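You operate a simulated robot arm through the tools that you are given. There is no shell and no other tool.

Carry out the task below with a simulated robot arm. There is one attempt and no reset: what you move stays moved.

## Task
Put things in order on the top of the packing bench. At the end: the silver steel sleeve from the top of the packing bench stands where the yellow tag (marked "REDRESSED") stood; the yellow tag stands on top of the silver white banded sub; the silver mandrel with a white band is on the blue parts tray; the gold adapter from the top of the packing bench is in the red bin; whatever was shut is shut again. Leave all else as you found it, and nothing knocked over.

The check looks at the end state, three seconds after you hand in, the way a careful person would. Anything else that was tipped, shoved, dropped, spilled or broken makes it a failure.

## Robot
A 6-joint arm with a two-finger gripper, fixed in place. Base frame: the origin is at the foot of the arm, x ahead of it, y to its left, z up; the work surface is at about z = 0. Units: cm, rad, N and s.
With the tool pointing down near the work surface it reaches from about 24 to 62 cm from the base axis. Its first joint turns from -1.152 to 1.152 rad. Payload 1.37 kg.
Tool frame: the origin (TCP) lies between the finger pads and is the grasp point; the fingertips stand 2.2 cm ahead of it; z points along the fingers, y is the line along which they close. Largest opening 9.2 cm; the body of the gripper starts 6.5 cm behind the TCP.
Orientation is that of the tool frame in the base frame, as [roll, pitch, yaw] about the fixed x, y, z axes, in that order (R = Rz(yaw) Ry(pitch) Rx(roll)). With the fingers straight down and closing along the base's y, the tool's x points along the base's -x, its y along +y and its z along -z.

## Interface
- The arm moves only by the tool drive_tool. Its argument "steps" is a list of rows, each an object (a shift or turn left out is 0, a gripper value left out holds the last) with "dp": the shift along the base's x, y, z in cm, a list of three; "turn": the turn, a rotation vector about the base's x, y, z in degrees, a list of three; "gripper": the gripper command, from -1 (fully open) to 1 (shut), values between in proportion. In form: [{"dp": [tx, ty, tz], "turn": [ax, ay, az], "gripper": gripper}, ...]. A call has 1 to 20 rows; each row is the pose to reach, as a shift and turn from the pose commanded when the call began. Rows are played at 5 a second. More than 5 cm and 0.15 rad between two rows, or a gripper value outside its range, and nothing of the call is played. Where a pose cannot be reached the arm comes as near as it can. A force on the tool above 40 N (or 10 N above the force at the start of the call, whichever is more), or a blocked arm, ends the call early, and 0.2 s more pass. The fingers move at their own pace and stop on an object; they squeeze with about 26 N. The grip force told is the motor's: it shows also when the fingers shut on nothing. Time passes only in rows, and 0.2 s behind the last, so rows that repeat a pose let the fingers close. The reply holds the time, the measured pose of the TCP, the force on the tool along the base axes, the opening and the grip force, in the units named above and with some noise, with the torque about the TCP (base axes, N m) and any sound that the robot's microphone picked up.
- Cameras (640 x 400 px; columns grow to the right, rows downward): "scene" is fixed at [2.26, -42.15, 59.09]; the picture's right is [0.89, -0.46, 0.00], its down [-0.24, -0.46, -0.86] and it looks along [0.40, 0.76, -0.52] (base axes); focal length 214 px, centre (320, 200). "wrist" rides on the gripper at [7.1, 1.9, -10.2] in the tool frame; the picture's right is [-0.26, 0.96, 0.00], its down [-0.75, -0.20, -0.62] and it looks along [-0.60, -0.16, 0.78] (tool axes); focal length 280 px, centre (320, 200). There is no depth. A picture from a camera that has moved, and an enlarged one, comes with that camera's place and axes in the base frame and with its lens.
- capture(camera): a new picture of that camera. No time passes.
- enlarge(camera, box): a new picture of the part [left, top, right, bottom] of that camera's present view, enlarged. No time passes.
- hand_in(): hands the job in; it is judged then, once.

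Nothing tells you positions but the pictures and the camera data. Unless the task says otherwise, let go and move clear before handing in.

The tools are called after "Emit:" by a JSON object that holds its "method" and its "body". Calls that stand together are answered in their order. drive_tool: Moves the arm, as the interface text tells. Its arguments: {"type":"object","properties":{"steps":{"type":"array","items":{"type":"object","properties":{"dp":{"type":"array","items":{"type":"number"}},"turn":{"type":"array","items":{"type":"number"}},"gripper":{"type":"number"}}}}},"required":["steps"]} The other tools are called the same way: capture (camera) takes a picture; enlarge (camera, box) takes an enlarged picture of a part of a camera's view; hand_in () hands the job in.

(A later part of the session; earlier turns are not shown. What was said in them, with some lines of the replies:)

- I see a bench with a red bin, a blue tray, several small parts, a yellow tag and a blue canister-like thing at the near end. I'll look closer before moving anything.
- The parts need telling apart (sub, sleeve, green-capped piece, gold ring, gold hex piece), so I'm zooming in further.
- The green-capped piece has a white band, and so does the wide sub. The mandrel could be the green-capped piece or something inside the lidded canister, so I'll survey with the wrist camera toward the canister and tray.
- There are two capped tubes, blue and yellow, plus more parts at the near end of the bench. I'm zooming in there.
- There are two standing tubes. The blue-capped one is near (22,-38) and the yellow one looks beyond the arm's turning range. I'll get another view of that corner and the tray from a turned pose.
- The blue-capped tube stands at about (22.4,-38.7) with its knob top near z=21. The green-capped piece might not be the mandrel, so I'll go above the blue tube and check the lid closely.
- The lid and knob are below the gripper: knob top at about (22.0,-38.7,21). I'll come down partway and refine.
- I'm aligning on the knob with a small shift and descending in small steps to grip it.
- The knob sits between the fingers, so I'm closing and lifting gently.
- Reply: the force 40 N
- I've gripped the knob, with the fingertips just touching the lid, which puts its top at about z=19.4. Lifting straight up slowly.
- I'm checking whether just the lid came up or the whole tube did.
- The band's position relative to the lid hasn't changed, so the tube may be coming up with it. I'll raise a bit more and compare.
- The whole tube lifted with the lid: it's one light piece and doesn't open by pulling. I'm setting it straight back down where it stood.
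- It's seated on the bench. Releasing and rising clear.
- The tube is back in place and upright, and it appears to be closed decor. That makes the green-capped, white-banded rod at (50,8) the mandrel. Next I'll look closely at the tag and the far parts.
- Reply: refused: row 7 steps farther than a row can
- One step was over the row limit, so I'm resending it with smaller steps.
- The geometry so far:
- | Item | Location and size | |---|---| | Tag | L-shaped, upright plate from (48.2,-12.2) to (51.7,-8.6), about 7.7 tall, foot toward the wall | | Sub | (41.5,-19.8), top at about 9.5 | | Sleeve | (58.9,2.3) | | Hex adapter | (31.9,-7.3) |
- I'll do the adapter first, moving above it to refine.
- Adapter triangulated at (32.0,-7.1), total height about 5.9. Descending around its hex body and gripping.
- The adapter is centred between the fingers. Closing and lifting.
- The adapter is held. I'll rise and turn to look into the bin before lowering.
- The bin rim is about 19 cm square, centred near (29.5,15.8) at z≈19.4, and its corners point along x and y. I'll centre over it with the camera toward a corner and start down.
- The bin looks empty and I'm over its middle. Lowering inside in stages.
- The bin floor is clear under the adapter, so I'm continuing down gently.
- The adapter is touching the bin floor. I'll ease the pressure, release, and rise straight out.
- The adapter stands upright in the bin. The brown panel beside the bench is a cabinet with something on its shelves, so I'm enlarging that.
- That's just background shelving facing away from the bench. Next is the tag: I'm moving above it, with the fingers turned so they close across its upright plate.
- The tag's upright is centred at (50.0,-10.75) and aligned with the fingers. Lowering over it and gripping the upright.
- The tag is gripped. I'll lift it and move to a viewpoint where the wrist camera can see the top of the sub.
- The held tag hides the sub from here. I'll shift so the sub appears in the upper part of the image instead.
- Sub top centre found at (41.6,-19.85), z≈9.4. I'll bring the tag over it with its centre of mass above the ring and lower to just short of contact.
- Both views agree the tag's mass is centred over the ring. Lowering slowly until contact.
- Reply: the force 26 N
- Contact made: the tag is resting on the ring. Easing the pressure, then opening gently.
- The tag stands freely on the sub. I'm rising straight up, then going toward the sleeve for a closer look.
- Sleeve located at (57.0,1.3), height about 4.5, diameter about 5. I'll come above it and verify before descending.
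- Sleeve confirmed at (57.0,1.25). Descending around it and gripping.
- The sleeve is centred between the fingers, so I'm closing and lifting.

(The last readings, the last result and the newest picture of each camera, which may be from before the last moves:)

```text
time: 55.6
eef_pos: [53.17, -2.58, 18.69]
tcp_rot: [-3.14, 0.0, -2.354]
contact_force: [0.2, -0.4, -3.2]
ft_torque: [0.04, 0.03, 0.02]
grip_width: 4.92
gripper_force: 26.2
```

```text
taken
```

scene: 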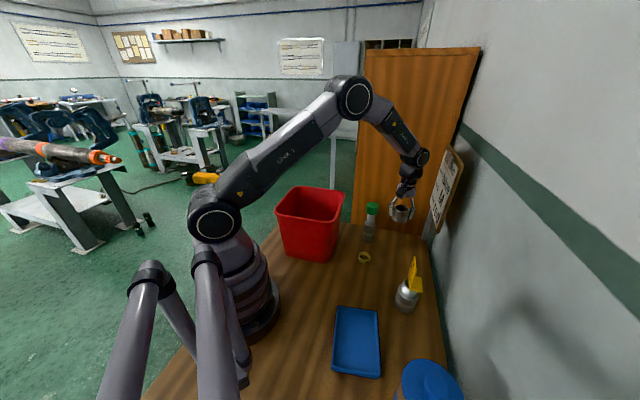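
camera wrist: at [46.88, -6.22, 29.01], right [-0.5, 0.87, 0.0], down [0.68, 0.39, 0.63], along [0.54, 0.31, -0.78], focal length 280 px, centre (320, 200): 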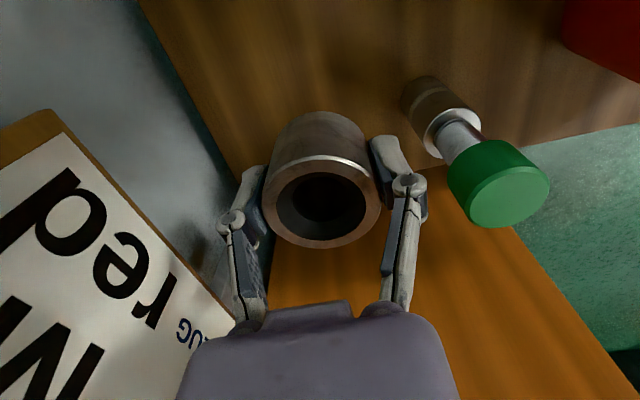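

The sleeve is held. I'll turn the gripper 90° so its wide axis runs parallel to the clipboard and wall, and move toward the tag's old spot.

Emit:
{"method": "drive_tool", "body": {"steps": [{"dp": [-1, -0.5, 0], "turn": [0, 0, -8]}, {"dp": [-2, -1, 0], "turn": [0, 0, -16]}, {"dp": [-3, -1.5, 0], "turn": [0, 0, -24]}, {"dp": [-4, -2, 0], "turn": [0, 0, -32]}, {"dp": [-4, -2.5, 0], "turn": [0, 0, -40]}, {"dp": [-4, -3, 0], "turn": [0, 0, -48]}, {"dp": [-4, -3.5, 0], "turn": [0, 0, -56]}, {"dp": [-4, -4, 0], "turn": [0, 0, -64]}, {"dp": [-4, -4.5, 0], "turn": [0, 0, -72]}, {"dp": [-4, -5, 0], "turn": [0, 0, -80]}, {"dp": [-4, -5.5, 0], "turn": [0, 0, -88]}, {"dp": [-3, -7, 0], "turn": [0, 0, -90]}, {"dp": [-2.3, -9, 0], "turn": [0, 0, -90]}, {"dp": [-2.3, -9, 0], "turn": [0, 0, -90]}]}}

Emit:
{"method": "capture", "body": {"camera": "wrist"}}

Emit:
{"method": "capture", "body": {"camera": "scene"}}

```text
time: 58.6
eef_pos: [50.65, -11.53, 18.9]
tcp_rot: [3.141, -0.001, 2.357]
contact_force: [-0.3, -0.5, -3.5]
ft_torque: [0.02, 0.03, -0.04]
grip_width: 4.92
gripper_force: 26.5
```

```text
taken
camera wrist: at [46.92, -5.08, 29.11], right [0.87, 0.5, 0.0], down [0.39, -0.68, 0.63], along [0.31, -0.54, -0.78], focal length 280 px, centre (320, 200)
```

wrist: 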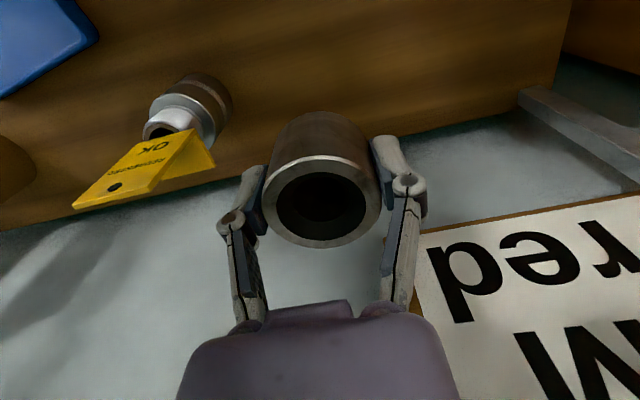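

```text
taken
```

scene: 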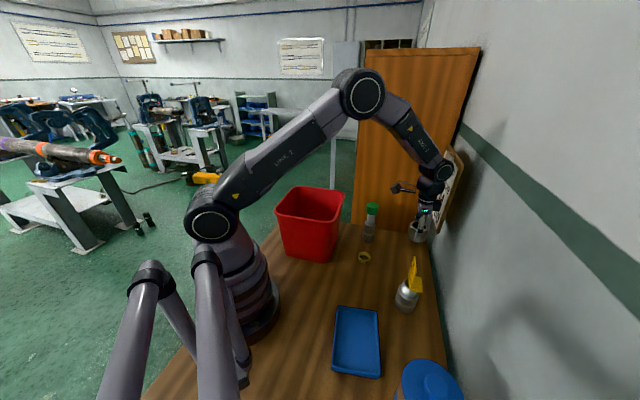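

Emit:
{"method": "enlarge", "body": {"camera": "scene", "box": [370, 130, 490, 270]}}

```text
2.86 times, centred on (430, 200) of scene
camera zoom: at [2.26, -42.15, 59.08], right [0.89, -0.46, 0.0], down [-0.24, -0.46, -0.86], along [0.4, 0.76, -0.52], focal length 613 px, centre (6, 200)
```

zoom: 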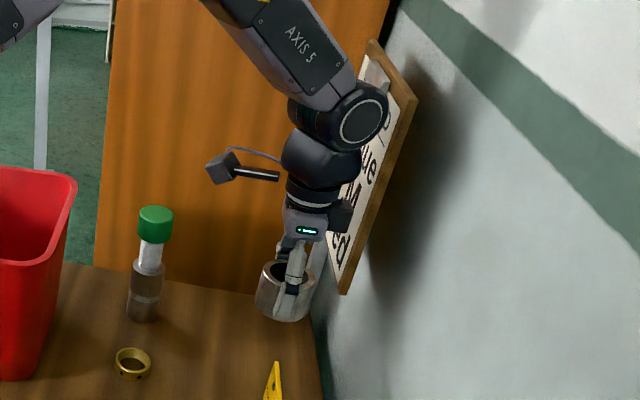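

The counterweight box clears the clipboard and the board is vertical, so a straight descent is safe. I'm moving slightly away from the board and going down.

Emit:
{"method": "drive_tool", "body": {"steps": [{"dp": [-0.1, 0.25, -2]}, {"dp": [-0.1, 0.25, -5]}, {"dp": [-0.1, 0.25, -8]}, {"dp": [-0.1, 0.25, -11]}, {"dp": [-0.1, 0.25, -14]}, {"dp": [-0.1, 0.25, -15]}, {"dp": [-0.1, 0.25, -15]}]}}

Emit:
{"method": "enlarge", "body": {"camera": "scene", "box": [370, 180, 470, 310]}}

Emit:
{"method": "capture", "body": {"camera": "wrist"}}

```text
time: 60.2
eef_pos: [50.5, -11.13, 3.77]
tcp_rot: [3.141, 0.002, 2.358]
contact_force: [-0.5, 0.0, -3.4]
ft_torque: [0.02, 0.01, -0.01]
grip_width: 4.95
gripper_force: 25.9
```

```text
3.08 times, centred on (420, 245) of scene
camera zoom: at [2.26, -42.15, 59.08], right [0.89, -0.46, 0.0], down [-0.24, -0.46, -0.86], along [0.4, 0.76, -0.52], focal length 660 px, centre (12, 62)
```

zoom: 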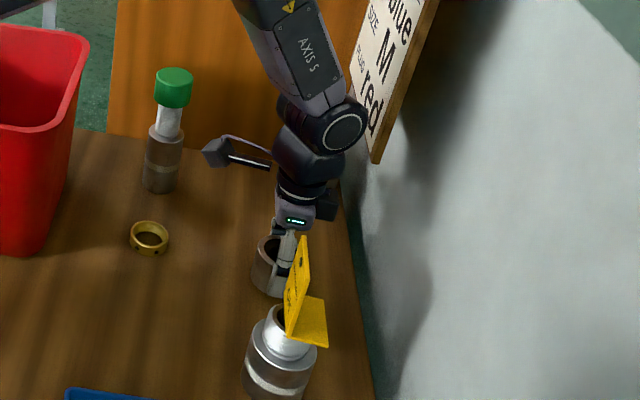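

```text
taken
camera wrist: at [46.94, -4.86, 14.08], right [0.87, 0.5, 0.0], down [0.39, -0.68, 0.63], along [0.31, -0.54, -0.78], focal length 280 px, centre (320, 200)
```

wrist: 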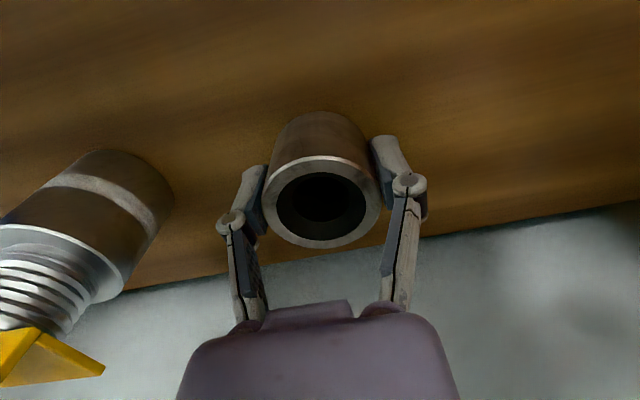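

Still clear. Nudging onto the tag's old footprint centre and lowering to contact.

Emit:
{"method": "drive_tool", "body": {"steps": [{"dp": [0.3, -0.35, 0]}, {"dp": [0.3, -0.35, -0.4]}, {"dp": [0.3, -0.35, -0.75]}, {"dp": [0.3, -0.35, -0.95]}, {"dp": [0.3, -0.35, -0.95]}]}}

```text
time: 61.4
eef_pos: [50.86, -11.65, 3.01]
tcp_rot: [3.141, 0.002, 2.358]
contact_force: [-0.3, 0.0, -3.4]
ft_torque: [0.02, 0.02, 0.0]
grip_width: 4.91
gripper_force: 25.5
```

Emit:
{"method": "drive_tool", "body": {"steps": [{"dp": [0, 0, -0.1]}, {"dp": [0, 0, -0.2]}, {"dp": [0, 0, -0.2]}]}}

```text
time: 62.2
eef_pos: [50.92, -11.69, 2.88]
tcp_rot: [3.141, 0.004, 2.356]
contact_force: [-6.4, -1.7, 16.8]
ft_torque: [-0.08, 0.09, -0.12]
grip_width: 4.94
gripper_force: 25.7
```

The sleeve is on the bench. Easing off, releasing, and rising straight up.

Emit:
{"method": "drive_tool", "body": {"steps": [{"dp": [0, 0, 0.1]}, {"dp": [0, 0, 0.1], "gripper": -0.1}, {"dp": [0, 0, 0.1], "gripper": -0.35}, {"dp": [0, 0, 0.1], "gripper": -0.35}, {"dp": [0, 0, 2]}, {"dp": [-0.2, 0.2, 5]}, {"dp": [-0.4, 0.4, 9]}, {"dp": [-0.8, 0.8, 13]}, {"dp": [-2, 2, 17]}, {"dp": [-4, 4, 20]}, {"dp": [-6, 6, 23]}, {"dp": [-6, 6, 23]}]}}

Emit:
{"method": "capture", "body": {"camera": "wrist"}}

Emit:
{"method": "enlarge", "body": {"camera": "scene", "box": [340, 180, 470, 320]}}

```text
time: 64.8
eef_pos: [44.69, -5.66, 25.92]
tcp_rot: [-3.141, 0.0, 2.359]
contact_force: [-0.2, 0.6, 0.0]
ft_torque: [-0.01, 0.0, -0.02]
grip_width: 6.21
gripper_force: 0.1
```

```text
taken
camera wrist: at [41.06, 0.76, 36.21], right [0.87, 0.5, 0.0], down [0.39, -0.68, 0.63], along [0.31, -0.54, -0.78], focal length 280 px, centre (320, 200)
```

wrist: 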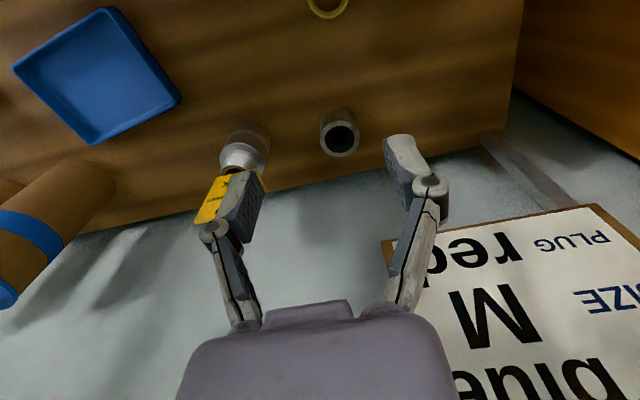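

```text
2.86 times, centred on (405, 250) of scene
camera zoom: at [2.26, -42.15, 59.09], right [0.89, -0.46, 0.0], down [-0.24, -0.46, -0.86], along [0.4, 0.76, -0.52], focal length 613 px, centre (77, 57)
```

zoom: 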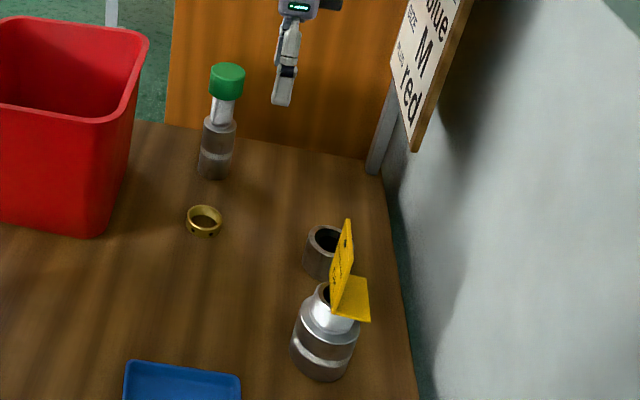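

The sleeve stands on the tag's old spot and the tag stands on the sub. Last is the mandrel near (50,7.5), about 16.5 tall. I'll go above it for an accurate look.

Emit:
{"method": "drive_tool", "body": {"steps": [{"dp": [0.2, 2, 0], "turn": [0, 0, 8], "gripper": -0.5}, {"dp": [0.4, 4, 0], "turn": [0, 0, 16], "gripper": -0.5}, {"dp": [0.6, 6, 0], "turn": [0, 0, 24], "gripper": -0.5}, {"dp": [0.8, 8, 0], "turn": [0, 0, 32], "gripper": -0.5}, {"dp": [1, 10, 0], "turn": [0, 0, 40], "gripper": -0.5}, {"dp": [1.2, 11.7, 0], "turn": [0, 0, 45], "gripper": -0.5}, {"dp": [1.2, 11.7, 0], "turn": [0, 0, 45], "gripper": -0.5}]}}

Emit:
{"method": "capture", "body": {"camera": "wrist"}}

Emit:
{"method": "enlarge", "body": {"camera": "scene", "box": [345, 185, 425, 265]}}

```text
time: 66.4
eef_pos: [46.18, 5.95, 25.81]
tcp_rot: [3.142, -0.001, -3.137]
contact_force: [-0.5, 1.0, 1.0]
ft_torque: [0.03, 0.0, 0.02]
grip_width: 6.9
gripper_force: 0.0
```

```text
taken
camera wrist: at [39.14, 7.89, 35.97], right [0.26, 0.97, 0.0], down [0.75, -0.2, 0.63], along [0.6, -0.16, -0.78], focal length 280 px, centre (320, 200)
```

wrist: 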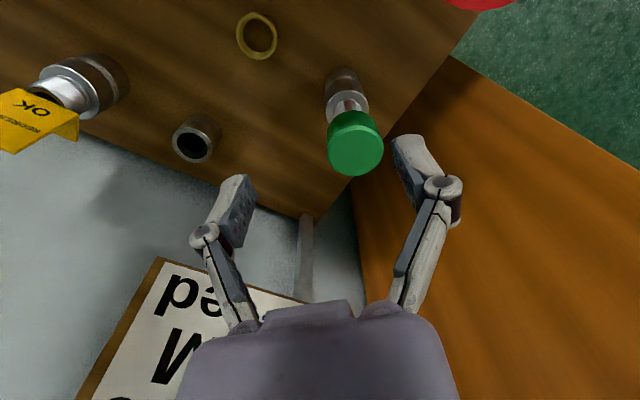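

```text
5.00 times, centred on (385, 225) of scene
camera zoom: at [2.26, -42.15, 59.09], right [0.89, -0.46, 0.0], down [-0.24, -0.46, -0.86], along [0.4, 0.76, -0.52], focal length 1072 px, centre (-5, 75)
```

zoom: 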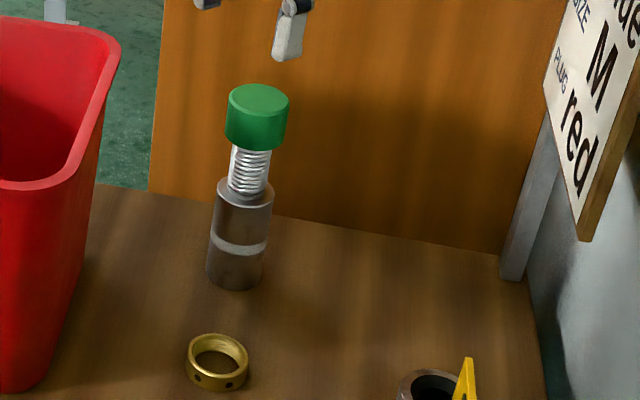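

Emit:
{"method": "enlarge", "body": {"camera": "wrist", "box": [300, 60, 410, 190]}}

```text
3.08 times, centred on (355, 125) of wrist
camera zoom: at [39.14, 7.89, 35.97], right [0.26, 0.97, 0.0], down [0.75, -0.2, 0.63], along [0.6, -0.16, -0.78], focal length 863 px, centre (212, 431)
```

zoom: 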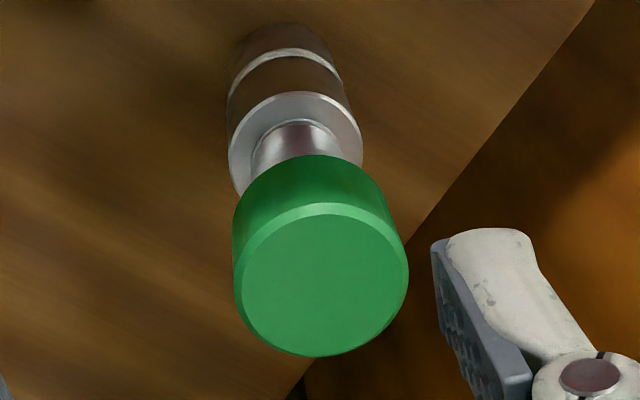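

Mandrel cap top is at (50.25,7.87,16.45). It's too tall to grip low with a vertical tool, so I'll grip the cap section and test gently whether the whole piece lifts as one.

Emit:
{"method": "drive_tool", "body": {"steps": [{"dp": [2, 0.9, 0]}, {"dp": [4, 1.85, 0]}, {"dp": [4, 1.85, -3]}, {"dp": [4, 1.85, -6]}, {"dp": [4, 1.85, -6]}]}}

Emit:
{"method": "capture", "body": {"camera": "wrist"}}

Emit:
{"method": "enlarge", "body": {"camera": "scene", "box": [345, 155, 445, 255]}}

```text
time: 67.6
eef_pos: [50.15, 8.09, 19.82]
tcp_rot: [3.141, 0.001, -3.139]
contact_force: [0.0, 0.0, -0.4]
ft_torque: [0.01, 0.02, 0.0]
grip_width: 6.91
gripper_force: 0.0
```

```text
taken
camera wrist: at [43.02, 9.93, 30.0], right [0.26, 0.97, 0.0], down [0.75, -0.2, 0.63], along [0.6, -0.16, -0.78], focal length 280 px, centre (320, 200)
```

wrist: 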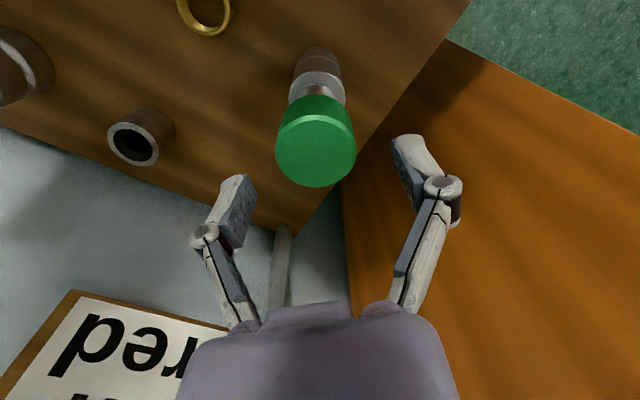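

```text
4.00 times, centred on (395, 205) of scene
camera zoom: at [2.26, -42.15, 59.09], right [0.89, -0.46, 0.0], down [-0.24, -0.46, -0.86], along [0.4, 0.76, -0.52], focal length 858 px, centre (20, 180)
```

zoom: 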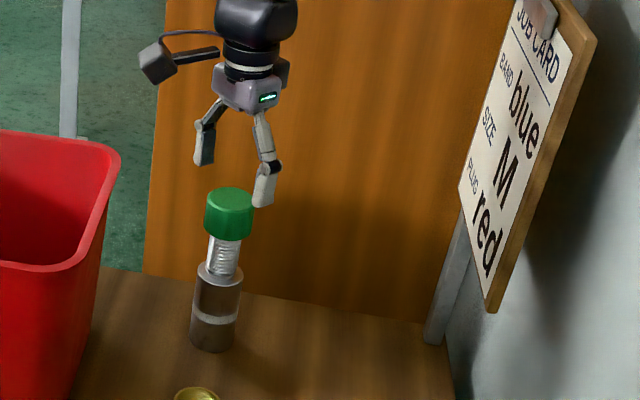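

Emit:
{"method": "drive_tool", "body": {"steps": [{"dp": [-0.1, -0.18, -1.5]}, {"dp": [-0.1, -0.18, -3.5]}, {"dp": [-0.1, -0.18, -5.2]}, {"dp": [-0.1, -0.18, -5.2]}]}}

Emit:
{"method": "capture", "body": {"camera": "wrist"}}

Emit:
{"method": "enlarge", "body": {"camera": "scene", "box": [345, 165, 425, 245]}}

```text
time: 68.6
eef_pos: [50.03, 7.84, 14.61]
tcp_rot: [3.141, 0.001, -3.139]
contact_force: [-0.5, -0.1, -0.6]
ft_torque: [-0.02, 0.0, -0.04]
grip_width: 6.92
gripper_force: 0.0
```

```text
taken
camera wrist: at [42.94, 9.7, 24.87], right [0.26, 0.97, 0.0], down [0.75, -0.2, 0.63], along [0.6, -0.16, -0.78], focal length 280 px, centre (320, 200)
```

wrist: 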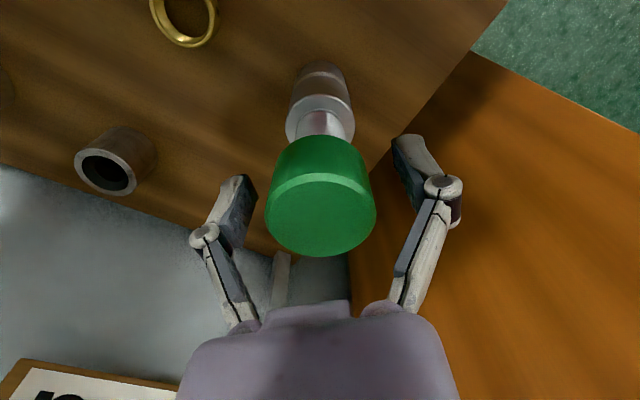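

```text
5.00 times, centred on (385, 205) of scene
camera zoom: at [2.26, -42.15, 59.09], right [0.89, -0.46, 0.0], down [-0.24, -0.46, -0.86], along [0.4, 0.76, -0.52], focal length 1072 px, centre (-5, 175)
```

zoom: 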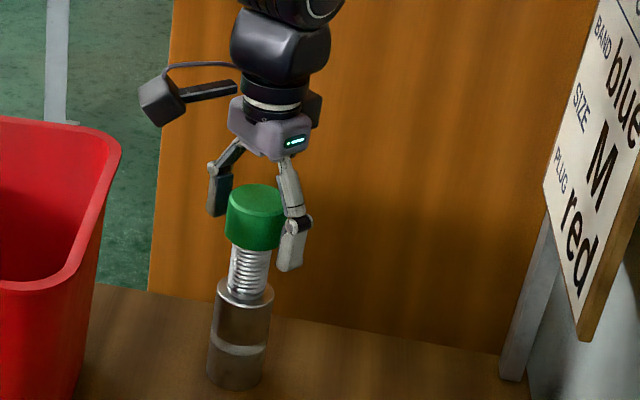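

Cap centred at column 320. Closing gently.

Emit:
{"method": "drive_tool", "body": {"steps": [{"dp": [0, 0, 0], "gripper": -0.2}, {"dp": [0, 0, 0], "gripper": 0}, {"dp": [0, 0, 0], "gripper": 0.3}, {"dp": [0, 0, 0], "gripper": 1}, {"dp": [0, 0, 0], "gripper": 1}, {"dp": [0, 0, 0], "gripper": 1}]}}

Emit:
{"method": "enlarge", "body": {"camera": "scene", "box": [345, 165, 425, 245]}}

```text
time: 70.0
eef_pos: [49.94, 7.82, 14.67]
tcp_rot: [3.141, 0.001, -3.141]
contact_force: [-0.1, -1.1, 1.0]
ft_torque: [-0.01, -0.03, 0.02]
grip_width: 4.05
gripper_force: 26.1
```

```text
5.00 times, centred on (385, 205) of scene
camera zoom: at [2.26, -42.15, 59.09], right [0.89, -0.46, 0.0], down [-0.24, -0.46, -0.86], along [0.4, 0.76, -0.52], focal length 1072 px, centre (-5, 175)
```

zoom: 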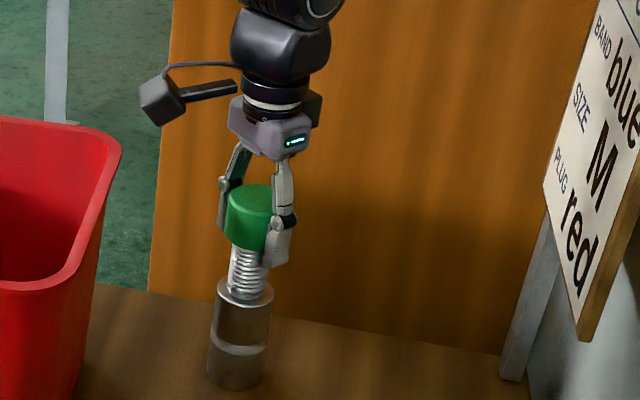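

Emit:
{"method": "drive_tool", "body": {"steps": [{"dp": [0, 0, 0.3]}, {"dp": [0, 0, 0.8]}, {"dp": [0, 0, 1.3]}, {"dp": [0, 0, 1.3]}]}}

Emit:
{"method": "enlarge", "body": {"camera": "scene", "box": [345, 165, 425, 245]}}

Emit:
{"method": "capture", "body": {"camera": "wrist"}}

```text
time: 71.0
eef_pos: [49.99, 7.78, 15.92]
tcp_rot: [3.141, 0.0, -3.139]
contact_force: [0.9, 0.6, -3.5]
ft_torque: [0.0, -0.02, -0.01]
grip_width: 4.04
gripper_force: 25.6
```

```text
5.00 times, centred on (385, 205) of scene
camera zoom: at [2.26, -42.15, 59.09], right [0.89, -0.46, 0.0], down [-0.24, -0.46, -0.86], along [0.4, 0.76, -0.52], focal length 1072 px, centre (-5, 175)
```

zoom: 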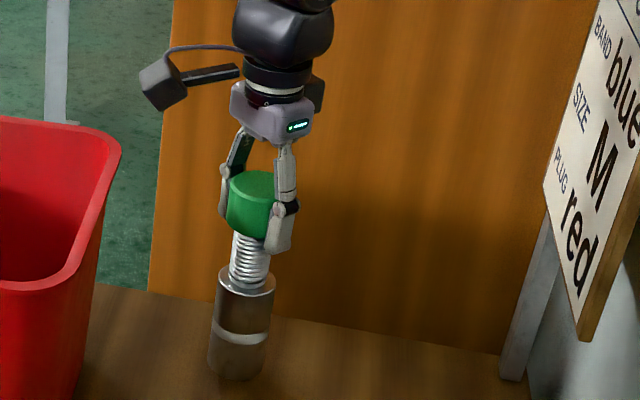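

```text
taken
camera wrist: at [42.92, 9.67, 26.1], right [0.26, 0.97, 0.0], down [0.75, -0.2, 0.63], along [0.6, -0.16, -0.78], focal length 280 px, centre (320, 200)
```

wrist: 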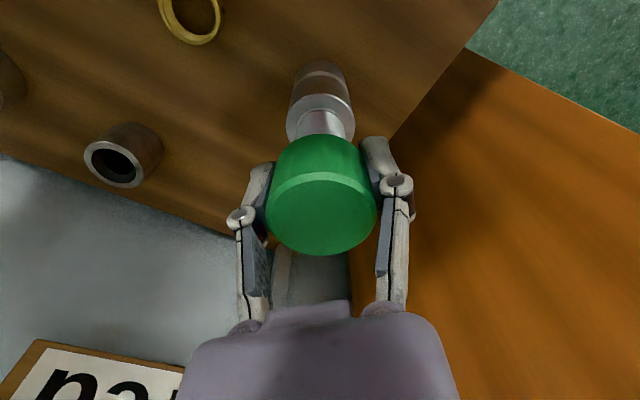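

The whole mandrel lifts as one piece. I'm raising it and carrying it toward the tray centre, about (23.6,-21.4).

Emit:
{"method": "drive_tool", "body": {"steps": [{"dp": [0, 0, 2]}, {"dp": [0, 0, 5]}, {"dp": [-1, -1, 8]}, {"dp": [-3, -3.3, 10]}, {"dp": [-5, -5.5, 10]}, {"dp": [-7.2, -8, 10]}, {"dp": [-9.5, -10.5, 10]}, {"dp": [-11.7, -13, 10]}, {"dp": [-14, -15.5, 10]}, {"dp": [-16.2, -18, 10]}, {"dp": [-18.5, -20.5, 10]}, {"dp": [-20.7, -23, 10]}, {"dp": [-23, -25.5, 10]}, {"dp": [-25, -27.7, 10]}, {"dp": [-26, -29, 10]}, {"dp": [-26, -29, 10]}, {"dp": [-26, -29, 10]}]}}

Emit:
{"method": "capture", "body": {"camera": "wrist"}}

Emit:
{"method": "capture", "body": {"camera": "scene"}}

```text
time: 74.6
eef_pos: [24.36, -21.24, 26.11]
tcp_rot: [-3.141, 0.002, -3.139]
contact_force: [-0.4, 0.1, -3.4]
ft_torque: [0.0, -0.01, 0.0]
grip_width: 4.09
gripper_force: 26.2
```

```text
taken
camera wrist: at [17.17, -19.4, 36.31], right [0.26, 0.97, 0.0], down [0.75, -0.2, 0.63], along [0.6, -0.16, -0.78], focal length 280 px, centre (320, 200)
```

wrist: 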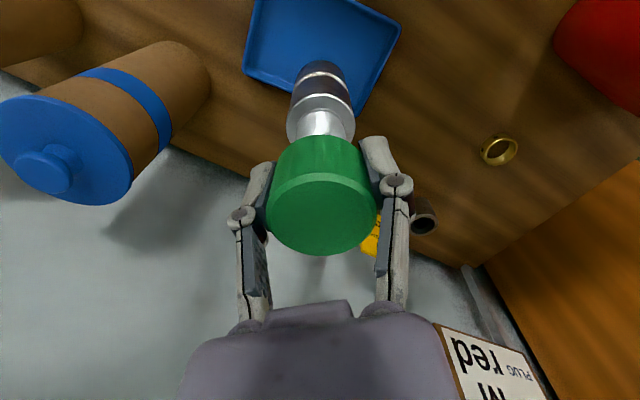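

```text
taken
```

scene: 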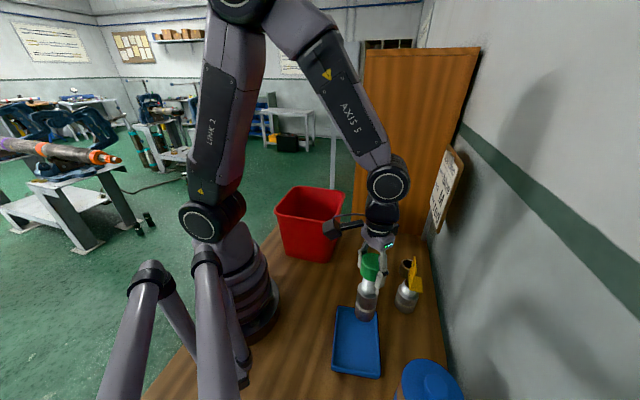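

The tray corners confirm its centre at about (23.5,-21.4). Lowering the mandrel toward it.

Emit:
{"method": "drive_tool", "body": {"steps": [{"dp": [-0.6, -0.1, -1]}, {"dp": [-0.6, -0.1, -3.5]}, {"dp": [-0.6, -0.1, -6]}, {"dp": [-0.6, -0.1, -8]}, {"dp": [-0.6, -0.1, -9.5]}, {"dp": [-0.6, -0.1, -9.5]}]}}

Emit:
{"method": "enlarge", "body": {"camera": "scene", "box": [310, 230, 430, 390]}}

Emit:
{"method": "capture", "body": {"camera": "wrist"}}

```text
time: 76.0
eef_pos: [23.48, -21.52, 16.55]
tcp_rot: [3.142, 0.001, -3.14]
contact_force: [0.0, 0.5, -3.7]
ft_torque: [0.02, 0.02, -0.02]
grip_width: 4.05
gripper_force: 26.0
```

```text
2.50 times, centred on (370, 310) of scene
camera zoom: at [2.26, -42.15, 59.08], right [0.89, -0.46, 0.0], down [-0.24, -0.46, -0.86], along [0.4, 0.76, -0.52], focal length 536 px, centre (195, -75)
```

zoom: 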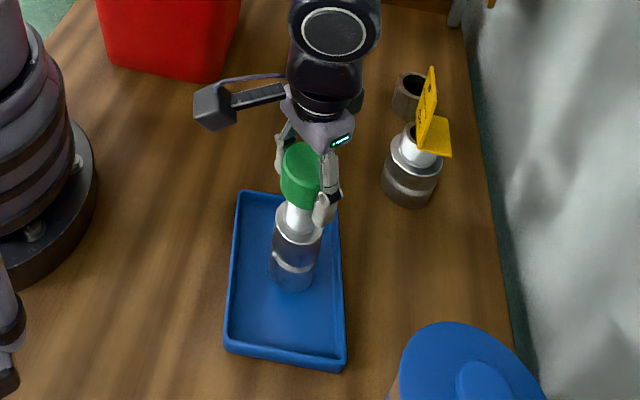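

```text
taken
camera wrist: at [16.46, -19.66, 26.75], right [0.26, 0.97, 0.0], down [0.75, -0.2, 0.63], along [0.6, -0.16, -0.78], focal length 280 px, centre (320, 200)
```

wrist: 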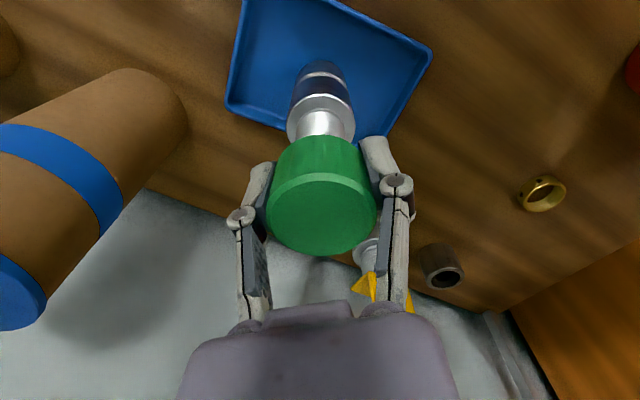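

The mandrel is over the tray's middle and upright. Lowering to contact in small steps.

Emit:
{"method": "drive_tool", "body": {"steps": [{"dp": [0, 0, -0.4]}, {"dp": [0, 0, -0.8]}, {"dp": [0, 0, -1.1]}, {"dp": [0, 0, -1.3]}, {"dp": [0, 0, -1.3]}]}}

```text
time: 77.2
eef_pos: [23.53, -21.38, 15.16]
tcp_rot: [-3.139, 0.003, -3.14]
contact_force: [-1.0, 0.5, 19.4]
ft_torque: [0.13, 0.09, -0.05]
grip_width: 4.06
gripper_force: 25.6
```

Contact with the tray floor. Easing off and releasing.

Emit:
{"method": "drive_tool", "body": {"steps": [{"dp": [0, 0, 0.12]}, {"dp": [0, 0, 0.12]}, {"dp": [0, 0, 0.12], "gripper": 0.05}, {"dp": [0, 0, 0.12], "gripper": -0.15}, {"dp": [0, 0, 0.12], "gripper": -0.4}, {"dp": [0, 0, 0.12], "gripper": -0.4}]}}

Emit:
{"method": "enlarge", "body": {"camera": "scene", "box": [310, 230, 430, 390]}}

Emit:
{"method": "capture", "body": {"camera": "wrist"}}

```text
time: 78.6
eef_pos: [23.59, -21.46, 15.21]
tcp_rot: [-3.141, 0.002, -3.141]
contact_force: [0.3, -0.5, 0.9]
ft_torque: [-0.02, -0.03, -0.02]
grip_width: 6.43
gripper_force: 0.0
```

```text
2.50 times, centred on (370, 310) of scene
camera zoom: at [2.26, -42.15, 59.09], right [0.89, -0.46, 0.0], down [-0.24, -0.46, -0.86], along [0.4, 0.76, -0.52], focal length 536 px, centre (195, -75)
```

zoom: 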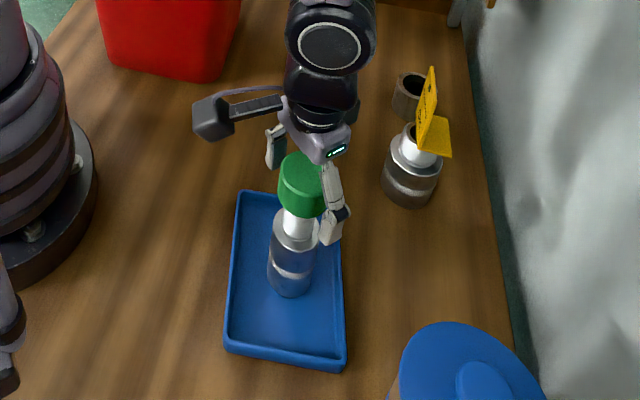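

```text
taken
camera wrist: at [16.39, -19.57, 25.49], right [0.26, 0.97, 0.0], down [0.75, -0.2, 0.63], along [0.6, -0.16, -0.78], focal length 280 px, centre (320, 200)
```

wrist: 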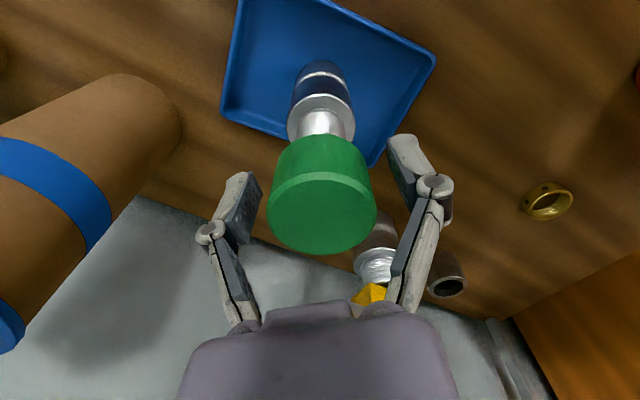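

The mandrel stands freely on the tray. Rising straight up and moving clear for a final check.

Emit:
{"method": "drive_tool", "body": {"steps": [{"dp": [0, 0, 1.5]}, {"dp": [0, 0, 4]}, {"dp": [0, 0, 8]}, {"dp": [0, 0, 12]}, {"dp": [0, 0, 16]}, {"dp": [0, 0, 20]}, {"dp": [0, 0, 24]}, {"dp": [2, 2, 28]}, {"dp": [4, 4, 31]}, {"dp": [7, 7, 32]}, {"dp": [10, 10, 32]}, {"dp": [13, 13, 32]}, {"dp": [16, 16, 32]}, {"dp": [19, 19, 32]}, {"dp": [19, 21, 32]}, {"dp": [19, 21, 32]}]}}

Emit:
{"method": "capture", "body": {"camera": "wrist"}}

Emit:
{"method": "capture", "body": {"camera": "scene"}}

Emit:
{"method": "enlarge", "body": {"camera": "scene", "box": [310, 200, 470, 400]}}

```text
time: 82.0
eef_pos: [42.53, -0.26, 47.32]
tcp_rot: [3.141, -0.001, -3.139]
contact_force: [-0.3, 0.4, 0.2]
ft_torque: [0.02, -0.03, 0.0]
grip_width: 6.43
gripper_force: 0.1
```

```text
taken
camera wrist: at [35.46, 1.67, 57.47], right [0.26, 0.97, 0.0], down [0.75, -0.2, 0.63], along [0.6, -0.16, -0.78], focal length 280 px, centre (320, 200)
```

wrist: 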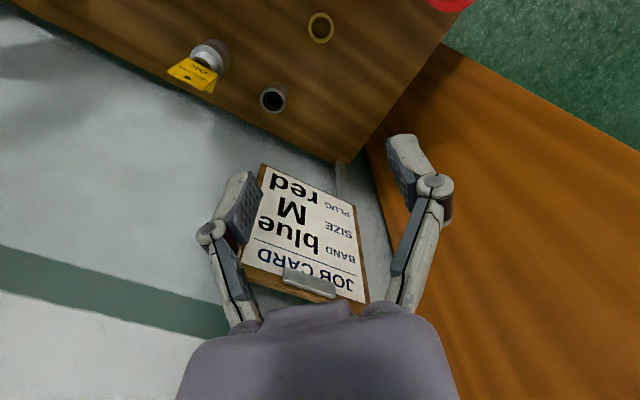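

```text
taken
```

scene: 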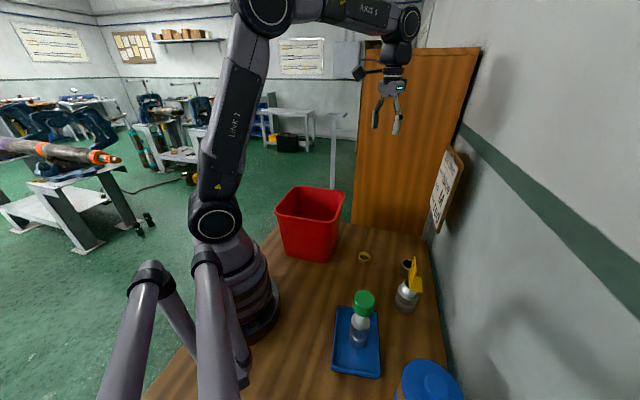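

```text
2.00 times, centred on (390, 300) of scene
camera zoom: at [2.26, -42.15, 59.09], right [0.89, -0.46, 0.0], down [-0.24, -0.46, -0.86], along [0.4, 0.76, -0.52], focal length 429 px, centre (180, 0)
```

zoom: 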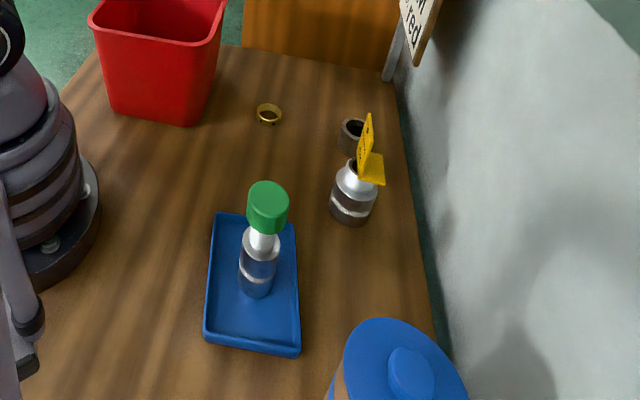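

Everything looks in place, so I'm doing one last comparison of the tube I lifted against its first picture.

Emit:
{"method": "enlarge", "body": {"camera": "scene", "box": [380, 330, 480, 400]}}

Emit:
{"method": "enlarge", "body": {"camera": "scene", "box": [380, 250, 440, 310]}}

```text
5.71 times, centred on (430, 365) of scene
camera zoom: at [2.26, -42.15, 59.09], right [0.89, -0.46, 0.0], down [-0.24, -0.46, -0.86], along [0.4, 0.76, -0.52], focal length 1226 px, centre (-309, -743)
```

zoom: 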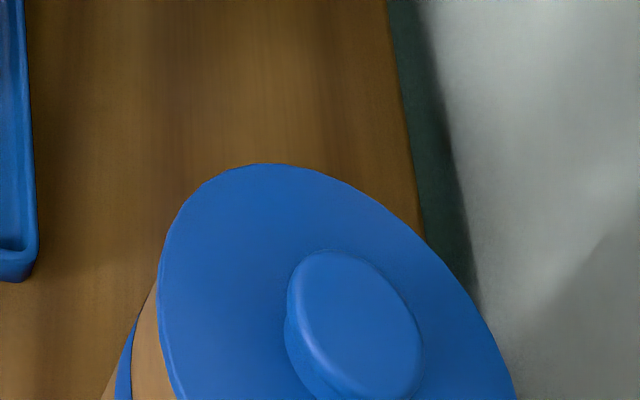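

```text
6.67 times, centred on (410, 280) of scene
camera zoom: at [2.26, -42.15, 59.09], right [0.89, -0.46, 0.0], down [-0.24, -0.46, -0.86], along [0.4, 0.76, -0.52], focal length 1430 px, centre (-280, -333)
```

zoom: 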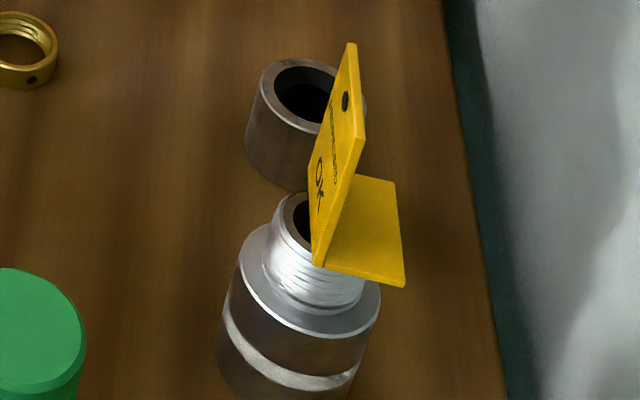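

The tube is back within a couple of millimetres of where it stood. The sleeve, tag, mandrel and adapter are all in place and upright, and the arm is clear, so I'm handing in.

Emit:
{"method": "hand_in", "body": {}}

```text
The job is handed in.
```

The bench is arranged as you asked and the job is handed in. I don't have a verdict back from the check.

- **Sleeve:** it stands on the yellow tag's old spot, within about half a centimetre of the centre of the tag's footprint.
- **Tag:** it stands upright on top of the white-banded sub.
- **Mandrel:** I took this to be the tall piece with the white band and green cap. It stands upright in the middle of the blue tray.
- **Adapter:** I took this to be the small gold hex piece with the green band, not the gold ring, which I left alone. It stands upright on the floor of the red bin.

**Extra move:** early on I lifted the blue-capped tube by its knob to see whether it opened, in case the mandrel was inside. The tube came up in one piece and did not open, so I set it back down. It is upright and closed, about 2 mm from where it stood. Nothing else on the bench was opened.
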